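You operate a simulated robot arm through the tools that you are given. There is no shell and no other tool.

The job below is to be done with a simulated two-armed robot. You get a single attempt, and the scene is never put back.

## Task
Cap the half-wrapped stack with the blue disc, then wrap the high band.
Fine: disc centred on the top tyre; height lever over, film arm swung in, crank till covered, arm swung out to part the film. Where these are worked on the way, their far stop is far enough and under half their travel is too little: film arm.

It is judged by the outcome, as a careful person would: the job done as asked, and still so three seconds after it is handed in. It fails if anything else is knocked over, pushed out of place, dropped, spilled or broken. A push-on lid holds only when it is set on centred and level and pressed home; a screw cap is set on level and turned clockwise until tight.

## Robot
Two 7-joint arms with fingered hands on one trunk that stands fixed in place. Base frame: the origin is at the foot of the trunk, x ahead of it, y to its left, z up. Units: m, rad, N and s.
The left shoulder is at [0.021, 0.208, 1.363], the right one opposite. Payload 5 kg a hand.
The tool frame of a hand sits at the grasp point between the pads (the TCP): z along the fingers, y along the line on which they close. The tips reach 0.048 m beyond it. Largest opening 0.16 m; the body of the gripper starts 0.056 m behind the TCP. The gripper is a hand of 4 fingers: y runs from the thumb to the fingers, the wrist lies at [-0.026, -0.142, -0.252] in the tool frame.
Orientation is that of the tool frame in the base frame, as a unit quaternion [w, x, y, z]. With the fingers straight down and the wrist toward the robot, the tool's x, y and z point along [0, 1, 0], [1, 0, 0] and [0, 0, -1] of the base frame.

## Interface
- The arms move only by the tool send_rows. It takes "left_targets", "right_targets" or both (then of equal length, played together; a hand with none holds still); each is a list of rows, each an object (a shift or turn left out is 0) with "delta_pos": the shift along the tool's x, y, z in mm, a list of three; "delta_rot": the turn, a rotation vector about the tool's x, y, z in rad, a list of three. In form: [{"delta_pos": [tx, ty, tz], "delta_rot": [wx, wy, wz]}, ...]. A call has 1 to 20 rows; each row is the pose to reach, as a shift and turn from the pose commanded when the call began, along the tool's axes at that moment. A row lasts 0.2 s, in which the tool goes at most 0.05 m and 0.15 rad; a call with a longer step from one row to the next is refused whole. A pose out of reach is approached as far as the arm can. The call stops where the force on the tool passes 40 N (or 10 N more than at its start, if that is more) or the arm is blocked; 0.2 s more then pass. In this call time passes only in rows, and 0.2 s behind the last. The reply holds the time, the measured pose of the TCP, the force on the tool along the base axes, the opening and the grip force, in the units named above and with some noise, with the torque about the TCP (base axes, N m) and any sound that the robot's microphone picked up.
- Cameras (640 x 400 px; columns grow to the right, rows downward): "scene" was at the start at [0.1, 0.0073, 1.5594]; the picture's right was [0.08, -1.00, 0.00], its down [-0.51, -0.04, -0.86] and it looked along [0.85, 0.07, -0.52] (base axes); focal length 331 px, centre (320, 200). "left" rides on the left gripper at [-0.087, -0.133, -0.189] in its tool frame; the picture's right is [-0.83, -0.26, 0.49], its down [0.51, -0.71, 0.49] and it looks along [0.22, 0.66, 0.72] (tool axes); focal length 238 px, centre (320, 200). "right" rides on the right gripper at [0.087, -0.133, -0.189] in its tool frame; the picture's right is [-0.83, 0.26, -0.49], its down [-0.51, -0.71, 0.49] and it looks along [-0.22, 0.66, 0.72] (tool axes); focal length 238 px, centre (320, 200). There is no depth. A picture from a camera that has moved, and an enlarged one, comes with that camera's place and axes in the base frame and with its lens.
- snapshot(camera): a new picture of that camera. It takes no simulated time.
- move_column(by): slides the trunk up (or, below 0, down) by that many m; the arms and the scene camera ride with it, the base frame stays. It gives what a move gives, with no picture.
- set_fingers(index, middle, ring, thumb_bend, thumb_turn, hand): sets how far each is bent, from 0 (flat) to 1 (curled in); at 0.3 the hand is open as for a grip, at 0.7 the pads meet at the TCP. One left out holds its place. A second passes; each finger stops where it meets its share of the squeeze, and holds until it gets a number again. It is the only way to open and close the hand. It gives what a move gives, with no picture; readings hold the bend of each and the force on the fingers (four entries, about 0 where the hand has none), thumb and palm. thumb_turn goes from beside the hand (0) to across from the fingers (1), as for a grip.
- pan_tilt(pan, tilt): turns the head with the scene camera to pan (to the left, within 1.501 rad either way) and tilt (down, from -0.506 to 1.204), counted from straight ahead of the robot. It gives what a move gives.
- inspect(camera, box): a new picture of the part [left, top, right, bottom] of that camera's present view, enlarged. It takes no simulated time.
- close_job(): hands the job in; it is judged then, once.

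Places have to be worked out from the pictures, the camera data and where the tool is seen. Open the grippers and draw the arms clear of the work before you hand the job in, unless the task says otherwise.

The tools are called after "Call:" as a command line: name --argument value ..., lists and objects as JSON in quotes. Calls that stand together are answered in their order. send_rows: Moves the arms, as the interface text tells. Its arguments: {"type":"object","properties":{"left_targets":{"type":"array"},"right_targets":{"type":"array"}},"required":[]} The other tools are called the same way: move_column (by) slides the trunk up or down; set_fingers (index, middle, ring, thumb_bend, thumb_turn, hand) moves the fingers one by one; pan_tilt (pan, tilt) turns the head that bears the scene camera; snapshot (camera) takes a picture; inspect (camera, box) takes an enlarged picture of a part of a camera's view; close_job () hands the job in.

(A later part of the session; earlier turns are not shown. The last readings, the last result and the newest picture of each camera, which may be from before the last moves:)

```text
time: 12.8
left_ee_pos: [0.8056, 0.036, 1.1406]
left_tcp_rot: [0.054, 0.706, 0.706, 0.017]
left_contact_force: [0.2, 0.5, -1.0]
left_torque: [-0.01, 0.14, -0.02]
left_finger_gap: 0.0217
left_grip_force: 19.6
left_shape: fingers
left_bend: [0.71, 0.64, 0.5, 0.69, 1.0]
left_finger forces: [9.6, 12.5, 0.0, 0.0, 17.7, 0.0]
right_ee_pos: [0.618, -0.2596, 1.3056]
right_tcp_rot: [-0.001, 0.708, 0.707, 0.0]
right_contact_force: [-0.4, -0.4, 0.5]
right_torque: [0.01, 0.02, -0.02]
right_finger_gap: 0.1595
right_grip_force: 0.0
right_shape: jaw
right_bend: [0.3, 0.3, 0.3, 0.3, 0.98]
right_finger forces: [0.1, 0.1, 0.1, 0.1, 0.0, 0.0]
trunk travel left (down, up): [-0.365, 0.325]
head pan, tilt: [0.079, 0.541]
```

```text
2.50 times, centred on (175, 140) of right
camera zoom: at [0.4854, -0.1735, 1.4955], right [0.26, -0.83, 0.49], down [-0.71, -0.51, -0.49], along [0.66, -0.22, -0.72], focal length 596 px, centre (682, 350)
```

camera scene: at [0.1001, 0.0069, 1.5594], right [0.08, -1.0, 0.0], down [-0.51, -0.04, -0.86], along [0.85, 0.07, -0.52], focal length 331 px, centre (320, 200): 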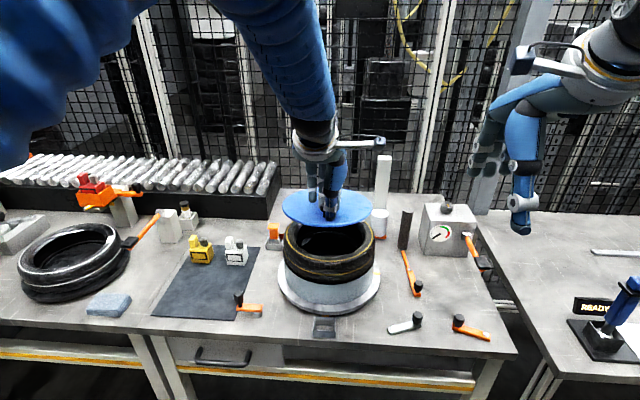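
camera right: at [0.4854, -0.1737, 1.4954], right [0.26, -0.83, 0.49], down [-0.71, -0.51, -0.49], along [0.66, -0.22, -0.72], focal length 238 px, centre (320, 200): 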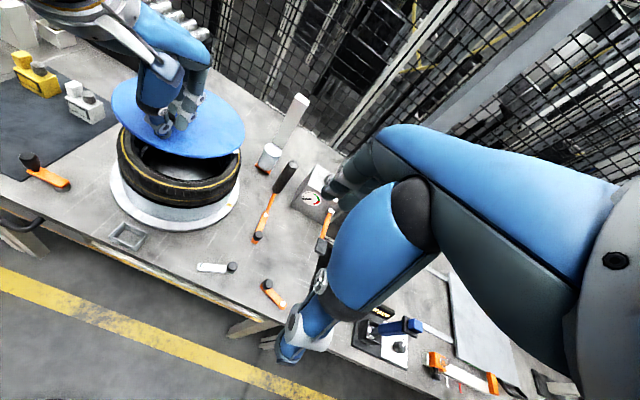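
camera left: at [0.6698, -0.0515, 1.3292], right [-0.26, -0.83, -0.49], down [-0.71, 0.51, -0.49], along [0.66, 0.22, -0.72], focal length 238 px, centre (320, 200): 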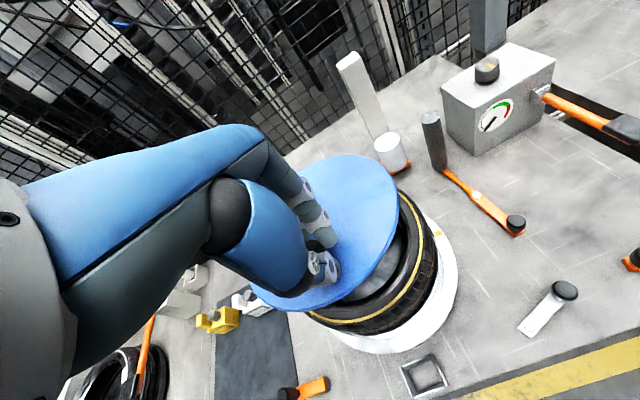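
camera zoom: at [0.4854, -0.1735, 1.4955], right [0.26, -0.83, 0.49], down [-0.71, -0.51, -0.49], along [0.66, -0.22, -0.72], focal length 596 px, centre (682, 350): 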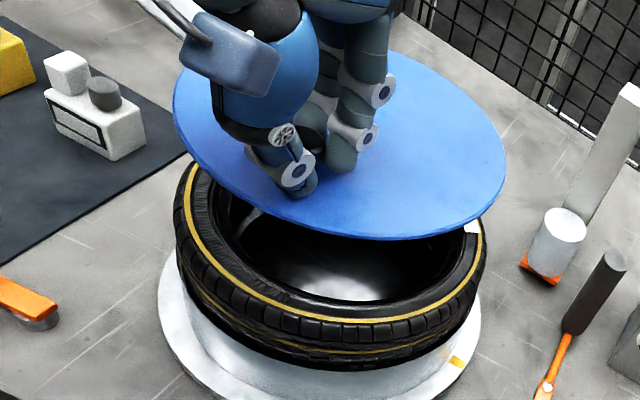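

The disc is now nearly level; its centre is about (0.888, 0.045) versus the tyre's (0.88, 0.040). I'll correct slightly and lower to about 2 cm above the tyre.

Call:
send_rows --left_targets '[{"delta_pos": [0, -3, 20], "delta_rot": [-0.015, 0, 0]}, {"delta_pos": [0, -7, 40], "delta_rot": [-0.03, 0, 0]}, {"delta_pos": [-1, -10, 60], "delta_rot": [-0.03, 0, 0]}, {"delta_pos": [-1, -14, 80], "delta_rot": [-0.03, 0, 0]}]'

Call:
inspect --camera "scene" --box '[265, 180, 395, 300]'

Call:
inspect --camera "right" --box '[90, 60, 260, 220]'

Call:
inspect --camera "left" --box '[200, 120, 480, 370]'

```text
time: 13.8
left_ee_pos: [0.7986, 0.0307, 1.0591]
left_tcp_rot: [0.064, 0.705, 0.706, 0.028]
left_contact_force: [1.5, 0.2, -0.4]
left_torque: [-0.03, 0.23, -0.02]
left_finger_gap: 0.0218
left_grip_force: 20.1
left_shape: fingers
left_bend: [0.71, 0.64, 0.5, 0.69, 1.0]
left_finger forces: [9.8, 12.2, 0.0, 0.0, 18.2, 0.1]
right_ee_pos: [0.6188, -0.2602, 1.3057]
right_tcp_rot: [-0.001, 0.707, 0.707, 0.0]
right_contact_force: [0.5, 0.2, -0.3]
right_torque: [-0.03, 0.02, 0.01]
right_finger_gap: 0.1599
right_grip_force: 0.0
right_shape: jaw
right_bend: [0.3, 0.3, 0.3, 0.3, 0.98]
right_finger forces: [0.1, 0.0, 0.0, 0.1, 0.1, 0.0]
trunk travel left (down, up): [-0.365, 0.325]
head pan, tilt: [0.079, 0.541]
```

```text
3.33 times, centred on (330, 240) of scene
camera zoom: at [0.1007, 0.007, 1.5593], right [0.08, -1.0, 0.0], down [-0.51, -0.04, -0.86], along [0.85, 0.07, -0.52], focal length 1104 px, centre (287, 67)
```

zoom: 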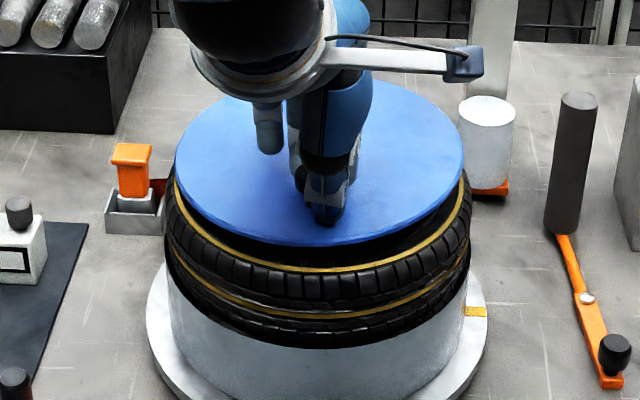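

```text
2.50 times, centred on (175, 140) of right
camera zoom: at [0.486, -0.1734, 1.4952], right [0.26, -0.83, 0.49], down [-0.71, -0.51, -0.49], along [0.66, -0.22, -0.72], focal length 596 px, centre (682, 350)
```

zoom: 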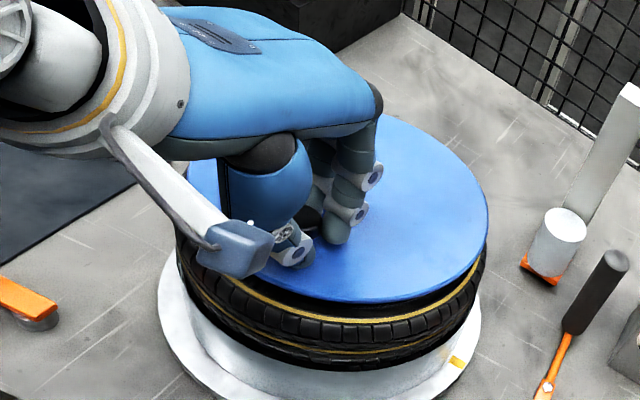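

```text
1.60 times, centred on (340, 245) of left
camera zoom: at [0.6412, -0.0472, 1.2334], right [-0.2, -0.86, -0.47], down [-0.64, 0.48, -0.6], along [0.75, 0.18, -0.64], focal length 381 px, centre (288, 128)
```

zoom: 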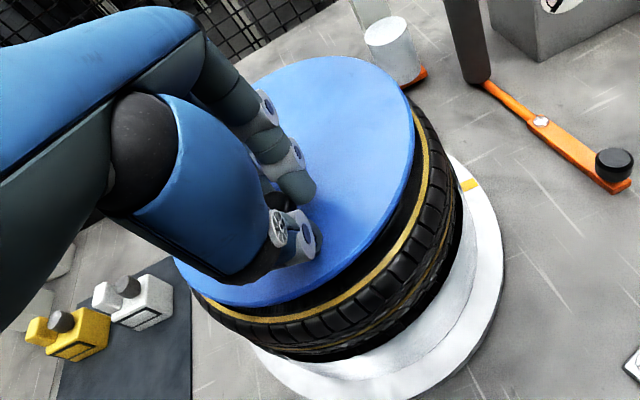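

Disc centre is now about (0.883, 0.040) versus tyre (0.881, 0.040), and the disc is about level. I'll lower gently until it contacts.

Call:
send_rows --left_targets '[{"delta_pos": [0, -3, 4]}, {"delta_pos": [0.5, -3, 8]}, {"delta_pos": [0.6, -3.5, 12]}]'

Call:
inspect --camera "scene" --box '[265, 180, 395, 300]'

```text
time: 14.6
left_ee_pos: [0.7972, 0.0313, 1.0461]
left_tcp_rot: [0.063, 0.705, 0.706, 0.028]
left_contact_force: [-0.2, -0.6, -1.9]
left_torque: [-0.01, 0.17, 0.02]
left_finger_gap: 0.0215
left_grip_force: 19.8
left_shape: fingers
left_bend: [0.71, 0.64, 0.5, 0.69, 1.0]
left_finger forces: [9.7, 12.1, 0.1, 0.0, 17.8, 0.1]
right_ee_pos: [0.6192, -0.2598, 1.306]
right_tcp_rot: [-0.001, 0.707, 0.707, 0.0]
right_contact_force: [0.0, -0.5, 0.5]
right_torque: [-0.02, 0.04, -0.02]
right_finger_gap: 0.1593
right_grip_force: 0.0
right_shape: jaw
right_bend: [0.3, 0.3, 0.3, 0.3, 0.98]
right_finger forces: [0.0, 0.0, 0.1, 0.1, 0.0, 0.0]
trunk travel left (down, up): [-0.365, 0.325]
head pan, tilt: [0.079, 0.541]
```

```text
3.33 times, centred on (330, 240) of scene
camera zoom: at [0.1003, 0.007, 1.5594], right [0.08, -1.0, 0.0], down [-0.51, -0.04, -0.86], along [0.85, 0.07, -0.52], focal length 1104 px, centre (287, 67)
```

zoom: 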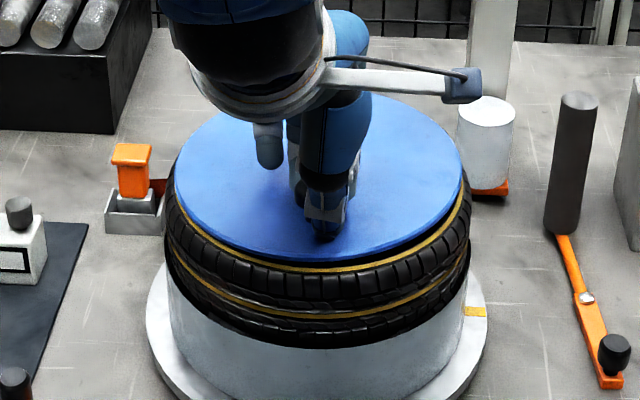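

Alignment looks good; I continue lowering until the disc takes up on the tyre.

Call:
send_rows --left_targets '[{"delta_pos": [0.1, -0.5, 3]}, {"delta_pos": [0.3, -1, 6]}, {"delta_pos": [0.4, -1.2, 9]}]'

Call:
inspect --camera "scene" --box '[265, 180, 395, 300]'

Call:
inspect --camera "right" --box '[90, 60, 260, 220]'

```text
time: 15.4
left_ee_pos: [0.7978, 0.0324, 1.0395]
left_tcp_rot: [0.065, 0.705, 0.705, 0.03]
left_contact_force: [-4.0, -0.4, 10.8]
left_torque: [-0.02, 0.4, -0.03]
left_finger_gap: 0.0208
left_grip_force: 25.3
left_shape: fingers
left_bend: [0.71, 0.64, 0.5, 0.69, 1.0]
left_finger forces: [10.0, 11.2, 0.0, 0.1, 27.5, 0.0]
right_ee_pos: [0.6166, -0.2591, 1.3066]
right_tcp_rot: [0.0, 0.707, 0.707, 0.001]
right_contact_force: [0.2, -0.2, 0.4]
right_torque: [0.03, 0.01, -0.03]
right_finger_gap: 0.1599
right_grip_force: 0.1
right_shape: jaw
right_bend: [0.3, 0.3, 0.3, 0.3, 0.98]
right_finger forces: [0.0, 0.0, 0.0, 0.0, 0.1, 0.0]
trunk travel left (down, up): [-0.365, 0.325]
head pan, tilt: [0.079, 0.541]
```

```text
3.33 times, centred on (330, 240) of scene
camera zoom: at [0.0988, 0.0069, 1.5596], right [0.08, -1.0, 0.0], down [-0.51, -0.04, -0.86], along [0.85, 0.07, -0.51], focal length 1104 px, centre (287, 67)
```

zoom: 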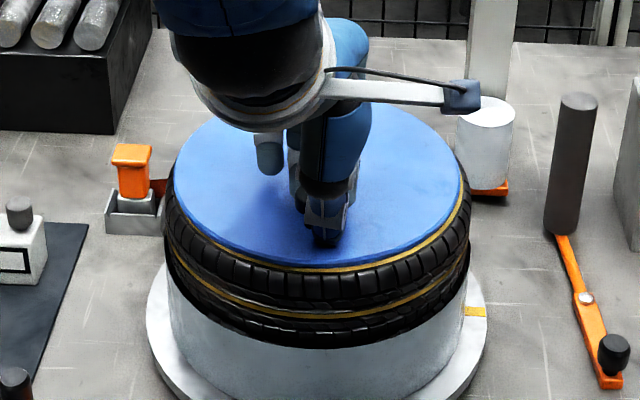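

```text
2.50 times, centred on (175, 140) of right
camera zoom: at [0.4842, -0.1736, 1.496], right [0.26, -0.83, 0.49], down [-0.71, -0.51, -0.49], along [0.66, -0.22, -0.72], focal length 596 px, centre (682, 350)
```

zoom: 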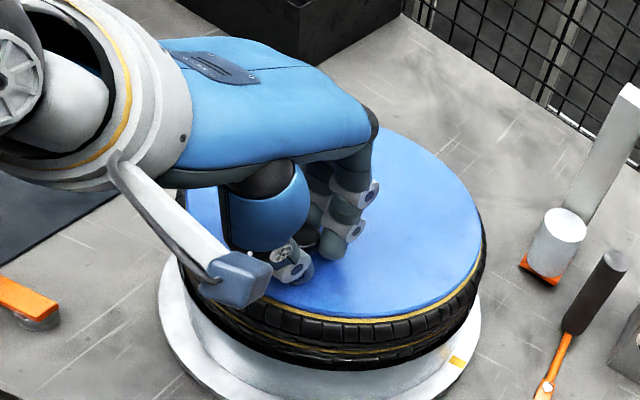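

Contact at about 11 N; the disc is resting on the tyre. I'll check centring in close-ups before releasing.

Call:
inspect --camera "scene" --box '[308, 205, 338, 230]'

Call:
inspect --camera "scene" --box '[310, 235, 350, 270]'

Call:
inspect --camera "scene" --box '[280, 210, 320, 260]'

Call:
inspect --camera "scene" --box '[350, 200, 390, 250]'

Call:
inspect --camera "right" --box '[180, 100, 240, 200]'

```text
16.00 times, centred on (323, 218) of scene
camera zoom: at [0.0988, 0.0069, 1.5596], right [0.08, -1.0, 0.0], down [-0.51, -0.04, -0.86], along [0.85, 0.07, -0.51], focal length 5299 px, centre (272, -80)
```

zoom: 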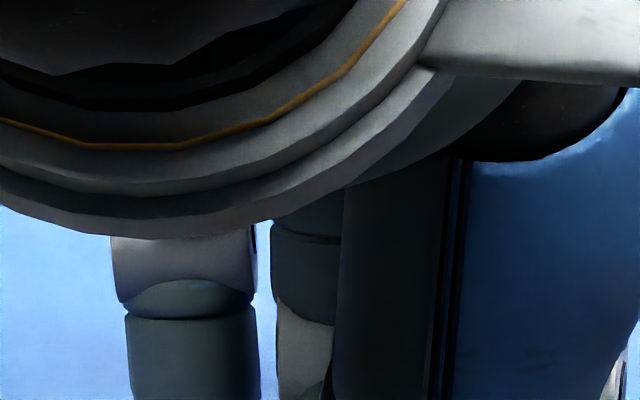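

```text
11.43 times, centred on (330, 252) of scene
camera zoom: at [0.0988, 0.0069, 1.5596], right [0.08, -1.0, 0.0], down [-0.51, -0.04, -0.86], along [0.85, 0.07, -0.51], focal length 3785 px, centre (206, -400)
```

zoom: 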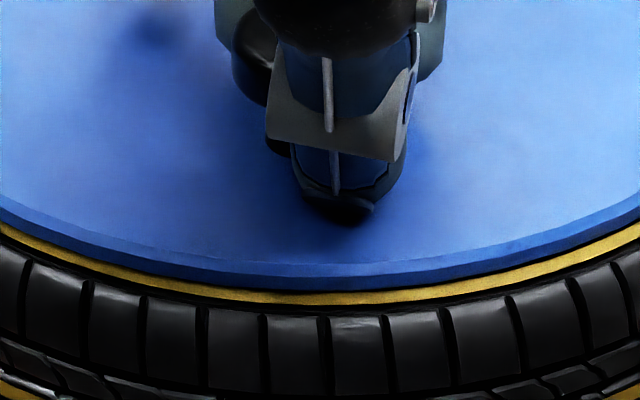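

```text
8.00 times, centred on (300, 235) of scene
camera zoom: at [0.0988, 0.0069, 1.5596], right [0.08, -1.0, 0.0], down [-0.51, -0.04, -0.86], along [0.85, 0.07, -0.51], focal length 2650 px, centre (480, -80)
```

zoom: 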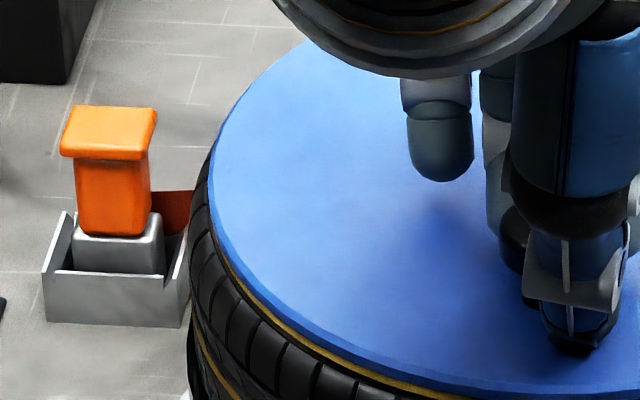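

```text
8.00 times, centred on (370, 225) of scene
camera zoom: at [0.0988, 0.0069, 1.5596], right [0.08, -1.0, 0.0], down [-0.51, -0.04, -0.86], along [0.85, 0.07, -0.51], focal length 2650 px, centre (-80, 0)
```

zoom: 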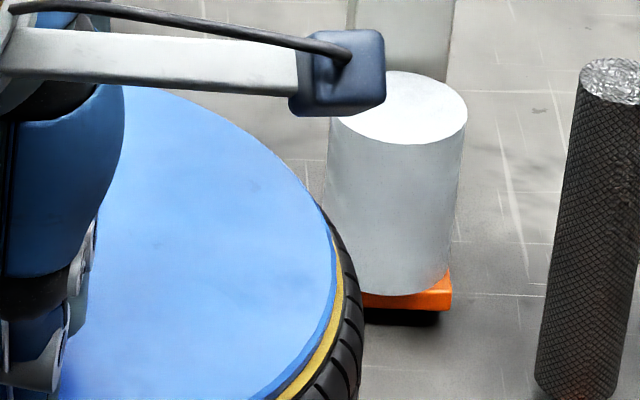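

```text
4.00 times, centred on (210, 150) of right
camera zoom: at [0.4842, -0.1736, 1.496], right [0.26, -0.83, 0.49], down [-0.71, -0.51, -0.49], along [0.66, -0.22, -0.72], focal length 953 px, centre (760, 400)
```

zoom: 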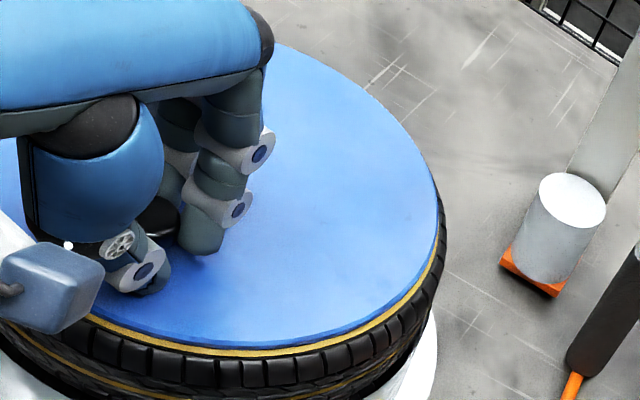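

The disc's centre matches the tyre's within a couple of mm. I'll release only slightly first, then raise the hand straight off.

Call:
set_fingers --hand "left" --index 0.62 --middle 0.58 --thumb_bend 0.62

Call:
inspect --camera "scene" --box '[265, 180, 395, 300]'

```text
time: 16.4
left_ee_pos: [0.7964, 0.0302, 1.0409]
left_tcp_rot: [0.065, 0.706, 0.705, 0.03]
left_contact_force: [-2.2, 0.2, 29.6]
left_torque: [-0.3, 0.69, 0.01]
left_finger_gap: 0.0355
left_grip_force: 15.8
left_shape: fingers
left_bend: [0.62, 0.57, 0.5, 0.66, 1.0]
left_finger forces: [0.0, 0.0, 0.1, 0.0, 31.9, 0.0]
right_ee_pos: [0.6158, -0.2587, 1.3066]
right_tcp_rot: [0.001, 0.707, 0.707, 0.001]
right_contact_force: [-0.4, -1.2, 0.3]
right_torque: [0.02, -0.02, -0.02]
right_finger_gap: 0.1597
right_grip_force: 0.1
right_shape: jaw
right_bend: [0.3, 0.3, 0.3, 0.3, 0.98]
right_finger forces: [0.0, 0.0, 0.0, 0.0, 0.0, 0.0]
trunk travel left (down, up): [-0.365, 0.325]
head pan, tilt: [0.079, 0.541]
```

```text
3.33 times, centred on (330, 240) of scene
camera zoom: at [0.0974, 0.007, 1.5597], right [0.08, -1.0, 0.0], down [-0.51, -0.04, -0.86], along [0.86, 0.07, -0.51], focal length 1104 px, centre (287, 67)
```

zoom: 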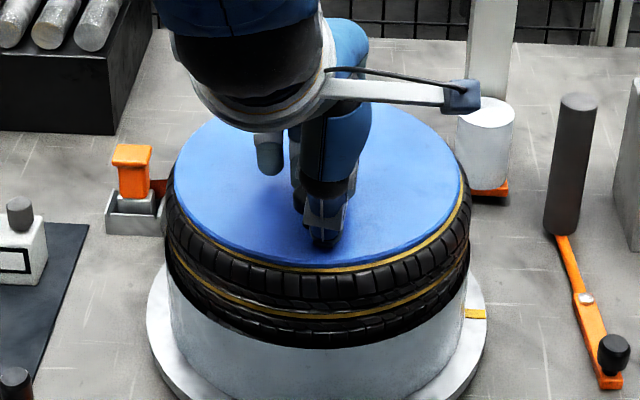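

The thumb tip is pressing on the disc (30 N), so I'll raise the hand straight up a little before opening further.

Call:
send_rows --left_targets '[{"delta_pos": [-0.3, 0.7, -5]}, {"delta_pos": [-0.5, 1.3, -10]}]'

Call:
inspect --camera "scene" --box '[265, 180, 395, 300]'

Call:
inspect --camera "right" --box '[90, 60, 260, 220]'

```text
time: 17.0
left_ee_pos: [0.7951, 0.0305, 1.0455]
left_tcp_rot: [0.061, 0.705, 0.706, 0.026]
left_contact_force: [-1.2, 0.3, 0.4]
left_torque: [0.06, -0.01, -0.03]
left_finger_gap: 0.0426
left_grip_force: 0.0
left_shape: fingers
left_bend: [0.62, 0.57, 0.5, 0.62, 1.0]
left_finger forces: [0.1, 0.0, 0.0, 0.0, 0.0, 0.0]
right_ee_pos: [0.6177, -0.2592, 1.3053]
right_tcp_rot: [-0.001, 0.707, 0.707, 0.0]
right_contact_force: [-1.0, 0.6, 0.5]
right_torque: [0.0, 0.0, -0.01]
right_finger_gap: 0.1598
right_grip_force: 0.0
right_shape: jaw
right_bend: [0.3, 0.3, 0.3, 0.3, 0.98]
right_finger forces: [0.0, 0.0, 0.0, 0.1, 0.0, 0.0]
trunk travel left (down, up): [-0.365, 0.325]
head pan, tilt: [0.079, 0.541]
```

```text
3.33 times, centred on (330, 240) of scene
camera zoom: at [0.0996, 0.007, 1.5592], right [0.08, -1.0, 0.0], down [-0.51, -0.04, -0.86], along [0.85, 0.07, -0.52], focal length 1104 px, centre (287, 67)
```

zoom: 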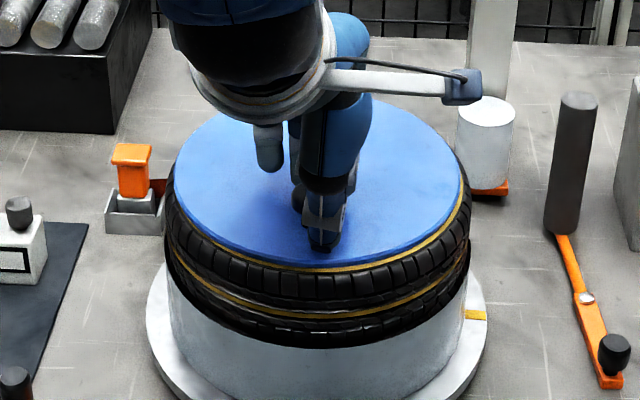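

```text
2.50 times, centred on (175, 140) of right
camera zoom: at [0.4849, -0.1736, 1.4954], right [0.26, -0.83, 0.49], down [-0.71, -0.51, -0.49], along [0.66, -0.22, -0.72], focal length 596 px, centre (682, 350)
```

zoom: 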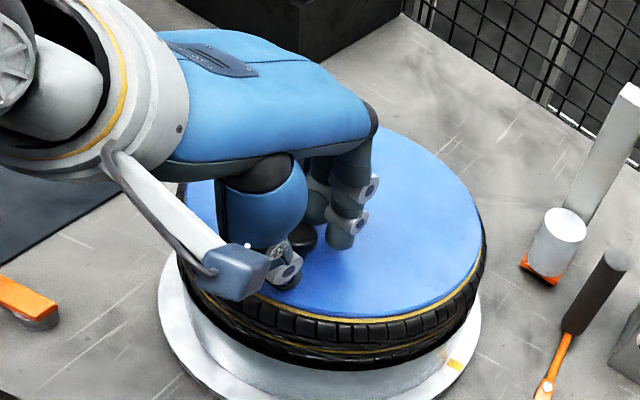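

Free of contact, and the disc stayed. I'll open the fingers and lift the hand clear.

Call:
set_fingers --hand "left" --index 0.4 --middle 0.4 --ring 0.4 --thumb_bend 0.45

Call:
send_rows --left_targets '[{"delta_pos": [-1, 2, -15]}, {"delta_pos": [-2, 5, -40]}, {"delta_pos": [-4, 10, -80]}, {"delta_pos": [-6, 15, -120]}, {"delta_pos": [-6, 15, -150]}]'

Call:
snapshot --camera "left"

Call:
inspect --camera "scene" --box '[265, 180, 395, 300]'

Call:
inspect --camera "right" --box '[90, 60, 260, 220]'

```text
time: 18.0
left_ee_pos: [0.7966, 0.0319, 1.0486]
left_tcp_rot: [0.063, 0.706, 0.705, 0.028]
left_contact_force: [-0.1, -0.6, 0.2]
left_torque: [-0.05, 0.0, -0.05]
left_finger_gap: 0.1203
left_grip_force: 0.1
left_shape: fingers
left_bend: [0.4, 0.4, 0.4, 0.45, 0.99]
left_finger forces: [0.0, 0.1, 0.0, 0.0, 0.1, 0.0]
right_ee_pos: [0.6182, -0.2582, 1.3056]
right_tcp_rot: [0.0, 0.708, 0.707, 0.0]
right_contact_force: [-0.1, 0.3, 0.9]
right_torque: [-0.02, 0.03, 0.01]
right_finger_gap: 0.1594
right_grip_force: 0.1
right_shape: jaw
right_bend: [0.3, 0.3, 0.3, 0.3, 0.98]
right_finger forces: [0.0, 0.0, 0.0, 0.0, 0.0, 0.1]
trunk travel left (down, up): [-0.365, 0.325]
head pan, tilt: [0.079, 0.541]
```

```text
time: 19.2
left_ee_pos: [0.7915, 0.0389, 1.1984]
left_tcp_rot: [0.065, 0.704, 0.707, 0.025]
left_contact_force: [-0.8, 2.3, -0.8]
left_torque: [-0.33, -0.08, -0.13]
left_finger_gap: 0.1208
left_grip_force: 0.0
left_shape: fingers
left_bend: [0.4, 0.4, 0.4, 0.45, 0.99]
left_finger forces: [0.0, 0.1, 0.0, 0.0, 0.0, 0.0]
right_ee_pos: [0.6178, -0.2543, 1.3067]
right_tcp_rot: [0.001, 0.707, 0.707, -0.001]
right_contact_force: [-0.9, 3.0, 0.4]
right_torque: [-0.3, 0.0, -0.02]
right_finger_gap: 0.1599
right_grip_force: 0.1
right_shape: jaw
right_bend: [0.3, 0.3, 0.3, 0.3, 0.98]
right_finger forces: [0.0, 0.0, 0.0, 0.0, 0.0, 0.1]
trunk travel left (down, up): [-0.365, 0.325]
head pan, tilt: [0.079, 0.541]
```

```text
taken
camera left: at [0.6341, -0.0399, 1.3733], right [-0.19, -0.86, -0.47], down [-0.64, 0.47, -0.6], along [0.74, 0.18, -0.64], focal length 238 px, centre (320, 200)
```

left: 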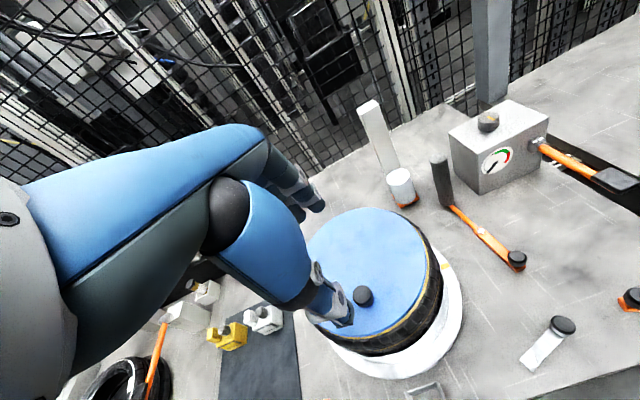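

```text
3.33 times, centred on (330, 240) of scene
camera zoom: at [0.0998, 0.0126, 1.5594], right [0.08, -1.0, 0.0], down [-0.51, -0.04, -0.86], along [0.85, 0.07, -0.52], focal length 1104 px, centre (287, 67)
```

zoom: 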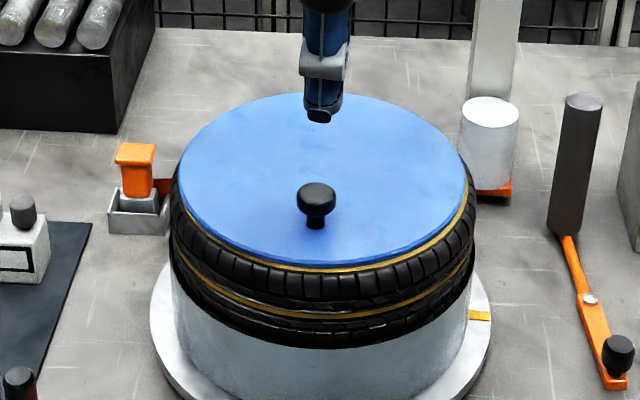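

```text
2.50 times, centred on (175, 140) of right
camera zoom: at [0.485, -0.1673, 1.4962], right [0.26, -0.83, 0.49], down [-0.71, -0.51, -0.49], along [0.66, -0.22, -0.72], focal length 596 px, centre (682, 350)
```

zoom: 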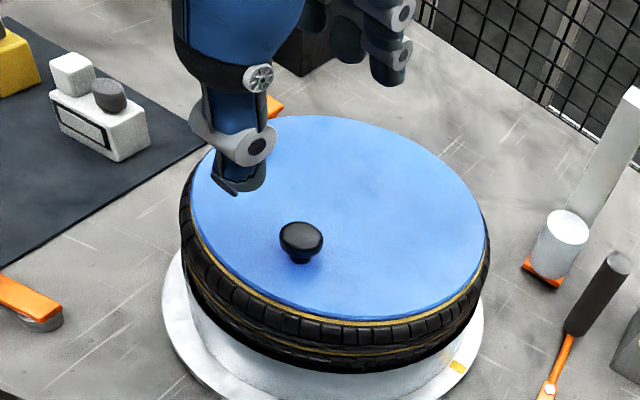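

The disc lies centred and flat. I'll verify from the left camera, then move the left hand off the stack towards the crank and level it again.

Call:
inspect --camera "left" --box '[290, 190, 480, 390]'

Call:
send_rows --left_targets '[{"delta_pos": [20, -11, 2], "delta_rot": [0.02, 0.007, 0]}, {"delta_pos": [50, -28, 4], "delta_rot": [0.04, 0.014, 0]}, {"delta_pos": [85, -47, 7], "delta_rot": [0.06, 0.021, 0]}, {"delta_pos": [120, -67, 10], "delta_rot": [0.08, 0.028, 0]}, {"delta_pos": [155, -87, 13], "delta_rot": [0.1, 0.035, 0]}, {"delta_pos": [190, -106, 16], "delta_rot": [0.129, 0.049, 0]}, {"delta_pos": [220, -123, 18], "delta_rot": [0.129, 0.049, 0]}, {"delta_pos": [236, -132, 19], "delta_rot": [0.129, 0.049, 0]}, {"delta_pos": [243, -136, 20], "delta_rot": [0.129, 0.049, 0]}]'

Call:
snapshot --camera "left"

Call:
snapshot --camera "scene"

```text
2.00 times, centred on (385, 290) of left
camera zoom: at [0.6341, -0.0399, 1.3733], right [-0.19, -0.86, -0.47], down [-0.64, 0.47, -0.6], along [0.74, 0.18, -0.64], focal length 477 px, centre (190, 20)
```

zoom: 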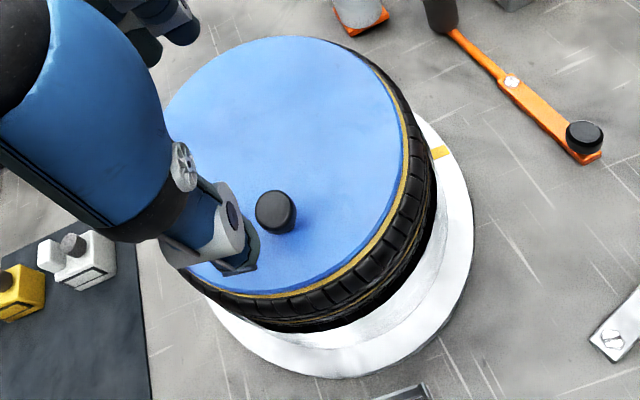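

```text
time: 21.2
left_ee_pos: [0.6603, 0.2736, 1.1489]
left_tcp_rot: [0.001, 0.708, 0.707, -0.001]
left_contact_force: [1.0, -0.7, 0.0]
left_torque: [0.02, -0.01, 0.02]
left_finger_gap: 0.121
left_grip_force: 0.1
left_shape: fingers
left_bend: [0.4, 0.4, 0.4, 0.45, 0.99]
left_finger forces: [0.1, 0.1, 0.0, 0.0, 0.0, 0.1]
right_ee_pos: [0.6183, -0.2582, 1.3059]
right_tcp_rot: [0.0, 0.707, 0.707, 0.0]
right_contact_force: [0.9, 1.0, -0.3]
right_torque: [-0.04, 0.0, -0.01]
right_finger_gap: 0.1595
right_grip_force: 0.1
right_shape: jaw
right_bend: [0.3, 0.3, 0.3, 0.3, 0.98]
right_finger forces: [0.0, 0.1, 0.1, 0.0, 0.0, 0.1]
trunk travel left (down, up): [-0.365, 0.325]
head pan, tilt: [0.079, 0.541]
```

```text
taken
camera left: at [0.5261, 0.1868, 1.3382], right [-0.26, -0.84, -0.49], down [-0.71, 0.51, -0.49], along [0.66, 0.22, -0.72], focal length 238 px, centre (320, 200)
```

left: 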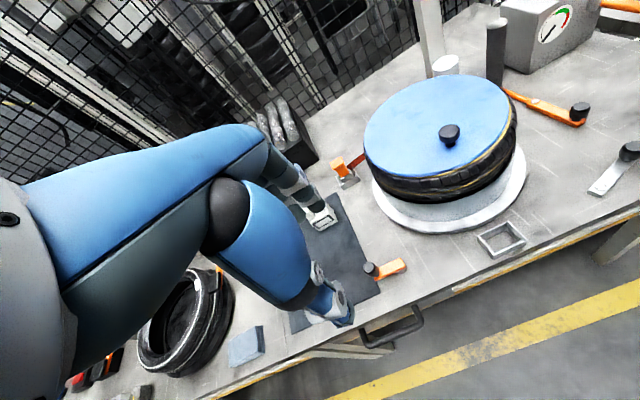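

```text
taken
camera scene: at [0.0999, 0.0076, 1.5594], right [0.08, -1.0, 0.0], down [-0.51, -0.04, -0.86], along [0.85, 0.07, -0.52], focal length 331 px, centre (320, 200)
```

scene: 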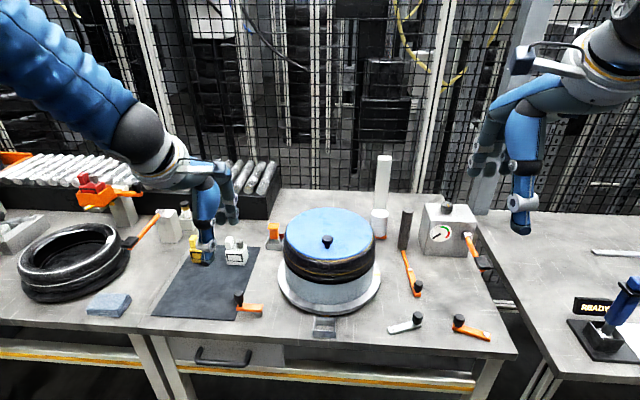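

The disc is right. Next the height lever: the orange one (knob ≈ (0.714, −0.313, top 0.85)) matches the machine's orange parts. I'll bring the right hand over its knob with a part-closed hand.

Call:
set_fingers --hand "right" --index 0.5 --middle 0.5 --ring 0.5 --thumb_bend 0.5 --thumb_turn 1

Call:
send_rows --right_targets '[{"delta_pos": [-5, 10, 30]}, {"delta_pos": [-12, 22, 70]}, {"delta_pos": [-18, 36, 112]}, {"delta_pos": [-24, 48, 155]}, {"delta_pos": [-30, 60, 198]}, {"delta_pos": [-36, 72, 240]}, {"delta_pos": [-42, 84, 282]}, {"delta_pos": [-46, 92, 320]}, {"delta_pos": [-47, 95, 345]}, {"delta_pos": [-47, 95, 356]}]'

Call:
snapshot --camera "right"

Call:
inspect --camera "scene" --box '[380, 230, 520, 345]'

```text
time: 22.2
left_ee_pos: [0.6605, 0.2738, 1.1502]
left_tcp_rot: [0.001, 0.707, 0.707, 0.0]
left_contact_force: [0.4, 0.2, -0.1]
left_torque: [-0.02, 0.0, 0.02]
left_finger_gap: 0.1211
left_grip_force: 0.1
left_shape: fingers
left_bend: [0.4, 0.4, 0.4, 0.45, 0.99]
left_finger forces: [0.0, 0.0, 0.1, 0.0, 0.0, 0.0]
right_ee_pos: [0.6173, -0.2602, 1.3056]
right_tcp_rot: [0.0, 0.707, 0.707, 0.0]
right_contact_force: [0.8, 0.0, -0.3]
right_torque: [-0.01, -0.02, 0.01]
right_finger_gap: 0.0917
right_grip_force: 0.1
right_shape: fingers
right_bend: [0.5, 0.5, 0.5, 0.5, 1.0]
right_finger forces: [0.0, 0.1, 0.0, 0.1, 0.0, 0.0]
trunk travel left (down, up): [-0.365, 0.325]
head pan, tilt: [0.079, 0.541]
```

```text
time: 24.4
left_ee_pos: [0.6617, 0.2737, 1.1497]
left_tcp_rot: [0.0, 0.707, 0.707, 0.0]
left_contact_force: [0.5, -0.5, 0.5]
left_torque: [0.02, 0.02, 0.0]
left_finger_gap: 0.1211
left_grip_force: 0.1
left_shape: fingers
left_bend: [0.4, 0.4, 0.4, 0.45, 0.99]
left_finger forces: [0.0, 0.0, 0.0, 0.0, 0.0, 0.1]
right_ee_pos: [0.7125, -0.3061, 0.95]
right_tcp_rot: [0.0, 0.707, 0.708, 0.0]
right_contact_force: [1.2, 0.2, -0.1]
right_torque: [0.03, 0.06, 0.01]
right_finger_gap: 0.0914
right_grip_force: 0.1
right_shape: fingers
right_bend: [0.5, 0.5, 0.5, 0.5, 1.0]
right_finger forces: [0.0, 0.0, 0.0, 0.1, 0.0, 0.0]
trunk travel left (down, up): [-0.365, 0.325]
head pan, tilt: [0.079, 0.541]
```

```text
taken
camera right: at [0.5795, -0.2207, 1.1394], right [0.26, -0.83, 0.49], down [-0.71, -0.51, -0.49], along [0.66, -0.22, -0.72], focal length 238 px, centre (320, 200)
```

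right: 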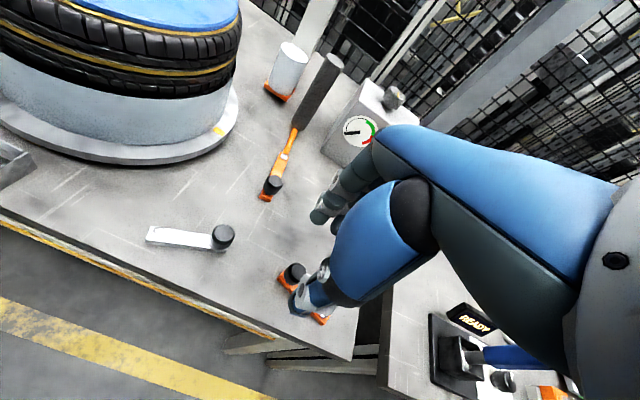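

```text
3.48 times, centred on (450, 288) of scene
camera zoom: at [0.1002, 0.007, 1.5594], right [0.08, -1.0, 0.0], down [-0.51, -0.04, -0.86], along [0.85, 0.07, -0.52], focal length 1152 px, centre (-132, -104)
```

zoom: 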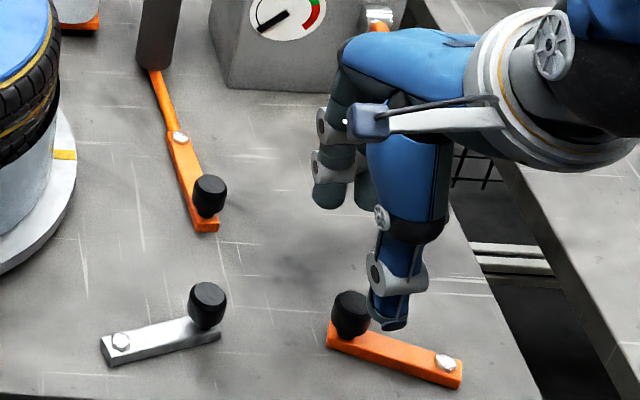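

The hand is above the orange lever's knob. I'll lower around it.

Call:
send_rows --right_targets '[{"delta_pos": [0, 1, 30]}, {"delta_pos": [0, 1, 55]}, {"delta_pos": [0, 1, 72]}]'

Call:
inspect --camera "right" --box '[220, 190, 380, 330]'

Call:
inspect --camera "scene" --box '[430, 270, 520, 345]'

```text
time: 25.2
left_ee_pos: [0.662, 0.2731, 1.1478]
left_tcp_rot: [0.0, 0.707, 0.707, 0.001]
left_contact_force: [1.0, 0.3, 0.0]
left_torque: [-0.03, 0.01, -0.03]
left_finger_gap: 0.121
left_grip_force: 0.1
left_shape: fingers
left_bend: [0.4, 0.4, 0.4, 0.45, 0.99]
left_finger forces: [0.0, 0.0, 0.0, 0.1, 0.0, 0.0]
right_ee_pos: [0.7144, -0.3063, 0.8786]
right_tcp_rot: [0.0, 0.707, 0.707, 0.0]
right_contact_force: [0.4, -0.3, 0.9]
right_torque: [0.02, 0.07, 0.02]
right_finger_gap: 0.0915
right_grip_force: 0.1
right_shape: fingers
right_bend: [0.5, 0.5, 0.5, 0.5, 1.0]
right_finger forces: [0.0, 0.0, 0.0, 0.0, 0.1, 0.1]
trunk travel left (down, up): [-0.365, 0.325]
head pan, tilt: [0.079, 0.541]
```

```text
2.86 times, centred on (300, 260) of right
camera zoom: at [0.5818, -0.2209, 1.0677], right [0.26, -0.83, 0.49], down [-0.71, -0.51, -0.49], along [0.66, -0.22, -0.72], focal length 681 px, centre (377, 29)
```

zoom: 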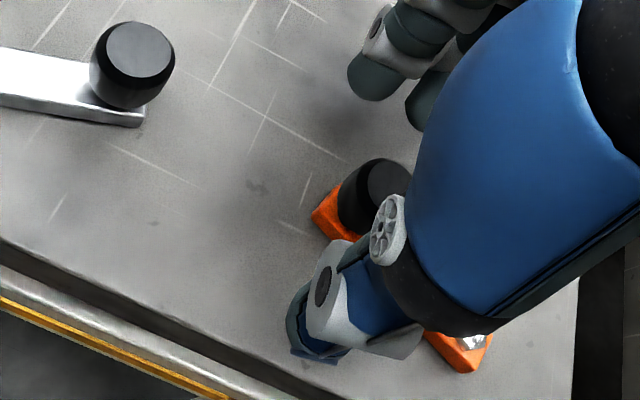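

```text
5.33 times, centred on (475, 308) of scene
camera zoom: at [0.1007, 0.007, 1.5593], right [0.08, -1.0, 0.0], down [-0.51, -0.04, -0.86], along [0.85, 0.07, -0.52], focal length 1766 px, centre (-507, -373)
```

zoom: 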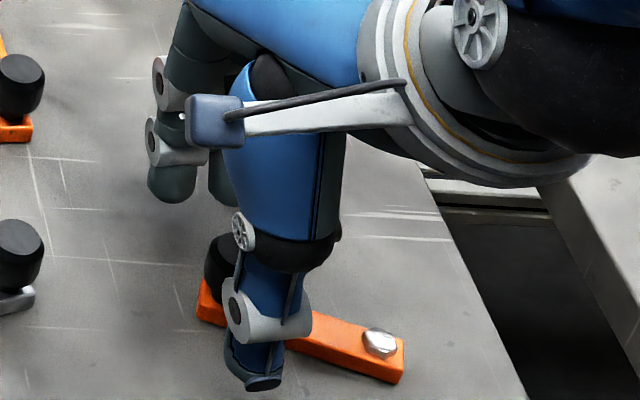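

The knob sits between thumb and fingers. I'll narrow the cage, then nudge it gently forward to see whether the lever moves and what it does.

Call:
send_rows --right_targets '[{"delta_pos": [-3, 0, 3]}]'

Call:
set_fingers --hand "right" --index 0.6 --middle 0.6 --thumb_bend 0.6

Call:
send_rows --right_targets '[{"delta_pos": [0, 5, 0]}, {"delta_pos": [0, 10, 0]}, {"delta_pos": [0, 15, 0]}, {"delta_pos": [0, 20, 0]}]'

Call:
snapshot --camera "right"

Call:
inspect --camera "scene" --box '[360, 150, 520, 345]'

```text
time: 25.6
left_ee_pos: [0.6619, 0.2727, 1.1478]
left_tcp_rot: [-0.001, 0.707, 0.707, 0.0]
left_contact_force: [0.4, -0.7, 0.1]
left_torque: [0.04, 0.02, 0.01]
left_finger_gap: 0.121
left_grip_force: 0.1
left_shape: fingers
left_bend: [0.4, 0.4, 0.4, 0.45, 0.99]
left_finger forces: [0.0, 0.1, 0.0, 0.0, 0.0, 0.0]
right_ee_pos: [0.7133, -0.3094, 0.8741]
right_tcp_rot: [0.001, 0.707, 0.707, 0.0]
right_contact_force: [0.9, 0.2, 0.1]
right_torque: [0.01, 0.03, 0.0]
right_finger_gap: 0.0915
right_grip_force: 0.1
right_shape: fingers
right_bend: [0.5, 0.5, 0.5, 0.5, 1.0]
right_finger forces: [0.0, 0.1, 0.0, 0.0, 0.1, 0.0]
trunk travel left (down, up): [-0.365, 0.325]
head pan, tilt: [0.079, 0.541]
```

```text
time: 26.6
left_ee_pos: [0.6614, 0.2736, 1.148]
left_tcp_rot: [0.0, 0.707, 0.707, 0.0]
left_contact_force: [0.5, -0.5, -0.3]
left_torque: [-0.01, 0.0, 0.0]
left_finger_gap: 0.1211
left_grip_force: 0.1
left_shape: fingers
left_bend: [0.4, 0.4, 0.4, 0.45, 0.99]
left_finger forces: [0.0, 0.0, 0.0, 0.0, 0.0, 0.0]
right_ee_pos: [0.7142, -0.3094, 0.8755]
right_tcp_rot: [0.0, 0.707, 0.707, 0.0]
right_contact_force: [0.9, 0.9, -0.5]
right_torque: [-0.01, 0.02, 0.01]
right_finger_gap: 0.0515
right_grip_force: 0.0
right_shape: fingers
right_bend: [0.6, 0.6, 0.5, 0.6, 1.0]
right_finger forces: [0.0, 0.0, 0.1, 0.0, 0.0, 0.0]
trunk travel left (down, up): [-0.365, 0.325]
head pan, tilt: [0.079, 0.541]
```

```text
time: 27.6
left_ee_pos: [0.6623, 0.274, 1.1486]
left_tcp_rot: [0.0, 0.707, 0.707, 0.0]
left_contact_force: [-0.3, -0.2, 0.2]
left_torque: [0.0, 0.02, 0.03]
left_finger_gap: 0.1212
left_grip_force: 0.0
left_shape: fingers
left_bend: [0.4, 0.4, 0.4, 0.45, 0.99]
left_finger forces: [0.0, 0.0, 0.1, 0.1, 0.1, 0.0]
right_ee_pos: [0.7344, -0.3095, 0.8746]
right_tcp_rot: [0.0, 0.707, 0.707, 0.0]
right_contact_force: [-2.7, -0.6, 0.8]
right_torque: [-0.02, 0.16, 0.0]
right_finger_gap: 0.0557
right_grip_force: 1.3
right_shape: fingers
right_bend: [0.6, 0.6, 0.5, 0.58, 1.0]
right_finger forces: [0.1, 0.0, 0.0, 0.0, 2.7, 0.0]
trunk travel left (down, up): [-0.365, 0.325]
head pan, tilt: [0.079, 0.541]
```

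```text
taken
camera right: at [0.6012, -0.2238, 1.0644], right [0.26, -0.83, 0.49], down [-0.71, -0.51, -0.49], along [0.66, -0.22, -0.72], focal length 238 px, centre (320, 200)
```

right: 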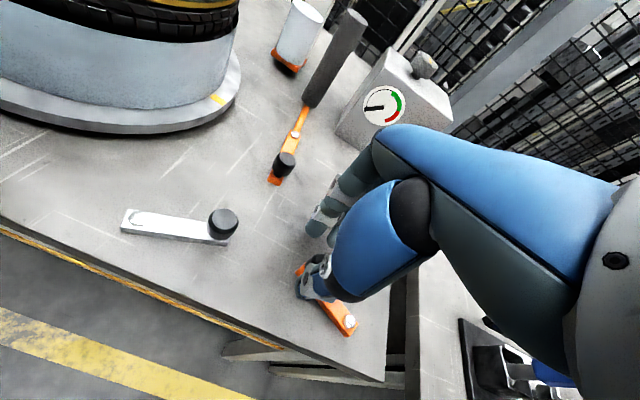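

```text
2.05 times, centred on (440, 248) of scene
camera zoom: at [0.1001, 0.007, 1.5594], right [0.08, -1.0, 0.0], down [-0.51, -0.04, -0.86], along [0.85, 0.07, -0.52], focal length 679 px, centre (74, 103)
```

zoom: 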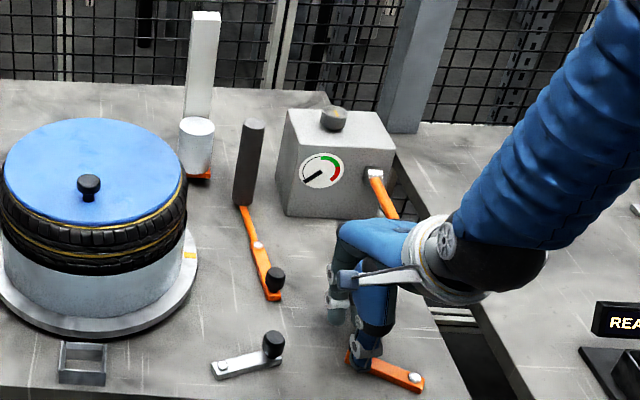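

Only light force so far (2.7 N at the thumb). I'll push along the arc a bit further and compare the film roll's height.

Call:
send_rows --right_targets '[{"delta_pos": [-1, 5, 0]}, {"delta_pos": [-3, 10, 0]}, {"delta_pos": [-5, 15, 0]}, {"delta_pos": [-8, 20, 0]}]'

Call:
inspect --camera "right" --box '[230, 190, 390, 340]'

Call:
inspect --camera "scene" --box '[360, 150, 420, 245]'

Call:
inspect --camera "scene" --box '[430, 270, 520, 345]'

```text
time: 28.6
left_ee_pos: [0.661, 0.2744, 1.1485]
left_tcp_rot: [0.0, 0.707, 0.707, 0.0]
left_contact_force: [-0.3, 0.1, 0.0]
left_torque: [0.01, 0.02, 0.0]
left_finger_gap: 0.1211
left_grip_force: 0.0
left_shape: fingers
left_bend: [0.4, 0.4, 0.4, 0.45, 0.99]
left_finger forces: [0.0, 0.1, 0.1, 0.0, 0.1, 0.1]
right_ee_pos: [0.753, -0.3167, 0.8747]
right_tcp_rot: [-0.001, 0.706, 0.708, -0.001]
right_contact_force: [-3.4, 1.7, -0.2]
right_torque: [0.0, 0.14, 0.04]
right_finger_gap: 0.0554
right_grip_force: 1.7
right_shape: fingers
right_bend: [0.6, 0.6, 0.5, 0.58, 1.0]
right_finger forces: [0.1, 0.1, 1.4, 0.0, 2.3, 0.0]
trunk travel left (down, up): [-0.365, 0.325]
head pan, tilt: [0.079, 0.541]
```

```text
2.67 times, centred on (310, 265) of right
camera zoom: at [0.6208, -0.2314, 1.0645], right [0.26, -0.83, 0.49], down [-0.71, -0.51, -0.49], along [0.66, -0.22, -0.72], focal length 636 px, centre (347, 27)
```

zoom: 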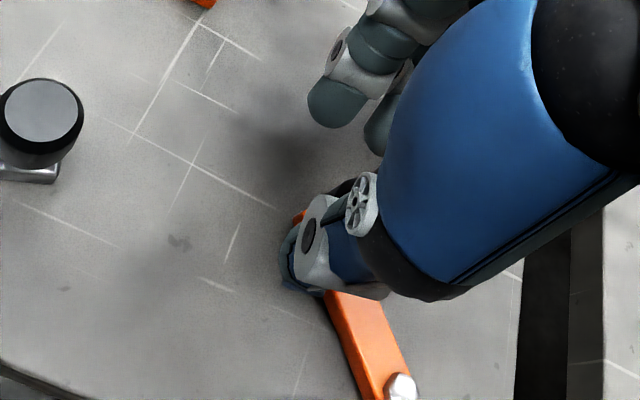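

```text
4.21 times, centred on (390, 198) of scene
camera zoom: at [0.0998, 0.0072, 1.5594], right [0.08, -1.0, 0.0], down [-0.51, -0.04, -0.86], along [0.85, 0.07, -0.52], focal length 1394 px, centre (25, 210)
```

zoom: 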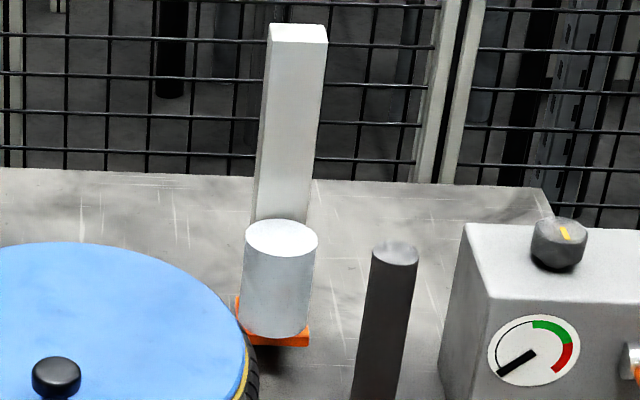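

```text
5.33 times, centred on (475, 308) of scene
camera zoom: at [0.0998, 0.0072, 1.5594], right [0.08, -1.0, 0.0], down [-0.51, -0.04, -0.86], along [0.85, 0.07, -0.52], focal length 1766 px, centre (-507, -373)
```

zoom: 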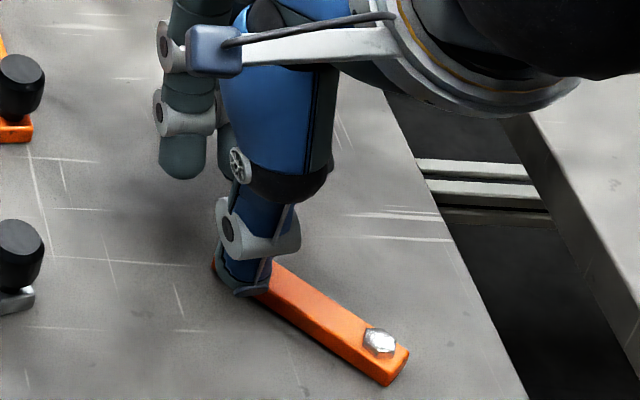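

The film roll has risen part-way, so the orange lever is the height lever. I'll grip its knob and carry it along its arc to the far stop.

Call:
set_fingers --hand "right" --index 0.75 --middle 0.75 --thumb_bend 0.75

Call:
send_rows --right_targets '[{"delta_pos": [-4, 5, 0]}, {"delta_pos": [-8, 8, 0]}, {"delta_pos": [-12, 11, 0]}, {"delta_pos": [-18, 14.5, 0]}]'

Call:
inspect --camera "scene" --box '[430, 250, 520, 345]'

Call:
inspect --camera "scene" --box '[360, 150, 420, 245]'

```text
time: 29.6
left_ee_pos: [0.6622, 0.274, 1.1478]
left_tcp_rot: [0.0, 0.706, 0.708, -0.001]
left_contact_force: [0.9, -0.1, -0.4]
left_torque: [-0.02, -0.02, 0.02]
left_finger_gap: 0.1208
left_grip_force: 0.0
left_shape: fingers
left_bend: [0.4, 0.4, 0.4, 0.45, 0.99]
left_finger forces: [0.0, 0.1, 0.0, 0.0, 0.0, 0.0]
right_ee_pos: [0.7552, -0.3166, 0.8741]
right_tcp_rot: [0.001, 0.707, 0.707, 0.0]
right_contact_force: [1.8, 5.1, -5.9]
right_torque: [0.18, -0.08, 0.16]
right_finger_gap: 0.0057
right_grip_force: 4.4
right_shape: fingers
right_bend: [0.74, 0.69, 0.5, 0.71, 1.0]
right_finger forces: [0.0, 8.1, 1.5, 0.0, 0.0, 0.0]
trunk travel left (down, up): [-0.365, 0.325]
head pan, tilt: [0.079, 0.541]
```

```text
time: 30.4
left_ee_pos: [0.6609, 0.2747, 1.1495]
left_tcp_rot: [0.001, 0.707, 0.707, -0.001]
left_contact_force: [0.6, -0.7, -0.8]
left_torque: [0.09, 0.12, -0.02]
left_finger_gap: 0.1212
left_grip_force: 0.1
left_shape: fingers
left_bend: [0.4, 0.4, 0.4, 0.45, 0.99]
left_finger forces: [0.1, 0.1, 0.0, 0.0, 0.1, 0.0]
right_ee_pos: [0.7586, -0.3197, 0.8727]
right_tcp_rot: [-0.006, 0.704, 0.711, -0.002]
right_contact_force: [-13.6, 20.4, 7.9]
right_torque: [-0.86, -0.97, 0.21]
right_finger_gap: 0.0055
right_grip_force: 14.2
right_shape: fingers
right_bend: [0.74, 0.71, 0.52, 0.71, 1.0]
right_finger forces: [0.0, 7.3, 21.8, 0.0, 0.0, 0.1]
trunk travel left (down, up): [-0.365, 0.325]
head pan, tilt: [0.079, 0.541]
stopped in row 3 (right hand): the force on the tool passed its limit at 43 N (the readings are from after the stop); the commanded pose is now the measured one
```

```text
4.21 times, centred on (475, 298) of scene
camera zoom: at [0.0996, 0.0081, 1.5596], right [0.08, -1.0, 0.0], down [-0.51, -0.04, -0.86], along [0.85, 0.07, -0.52], focal length 1394 px, centre (-333, -210)
```

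zoom: 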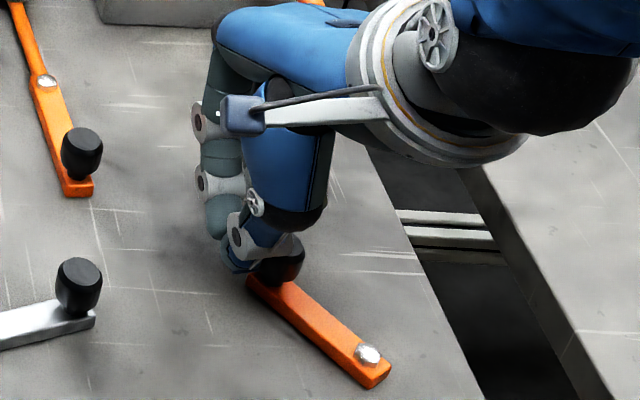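

```text
4.21 times, centred on (390, 198) of scene
camera zoom: at [0.0996, 0.0081, 1.5596], right [0.08, -1.0, 0.0], down [-0.51, -0.04, -0.86], along [0.85, 0.07, -0.52], focal length 1394 px, centre (25, 210)
```

zoom: 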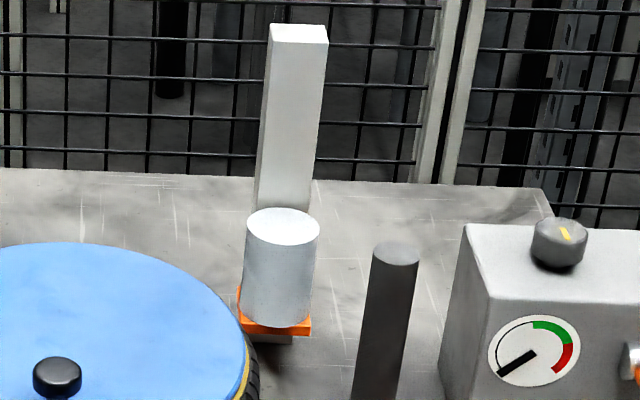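

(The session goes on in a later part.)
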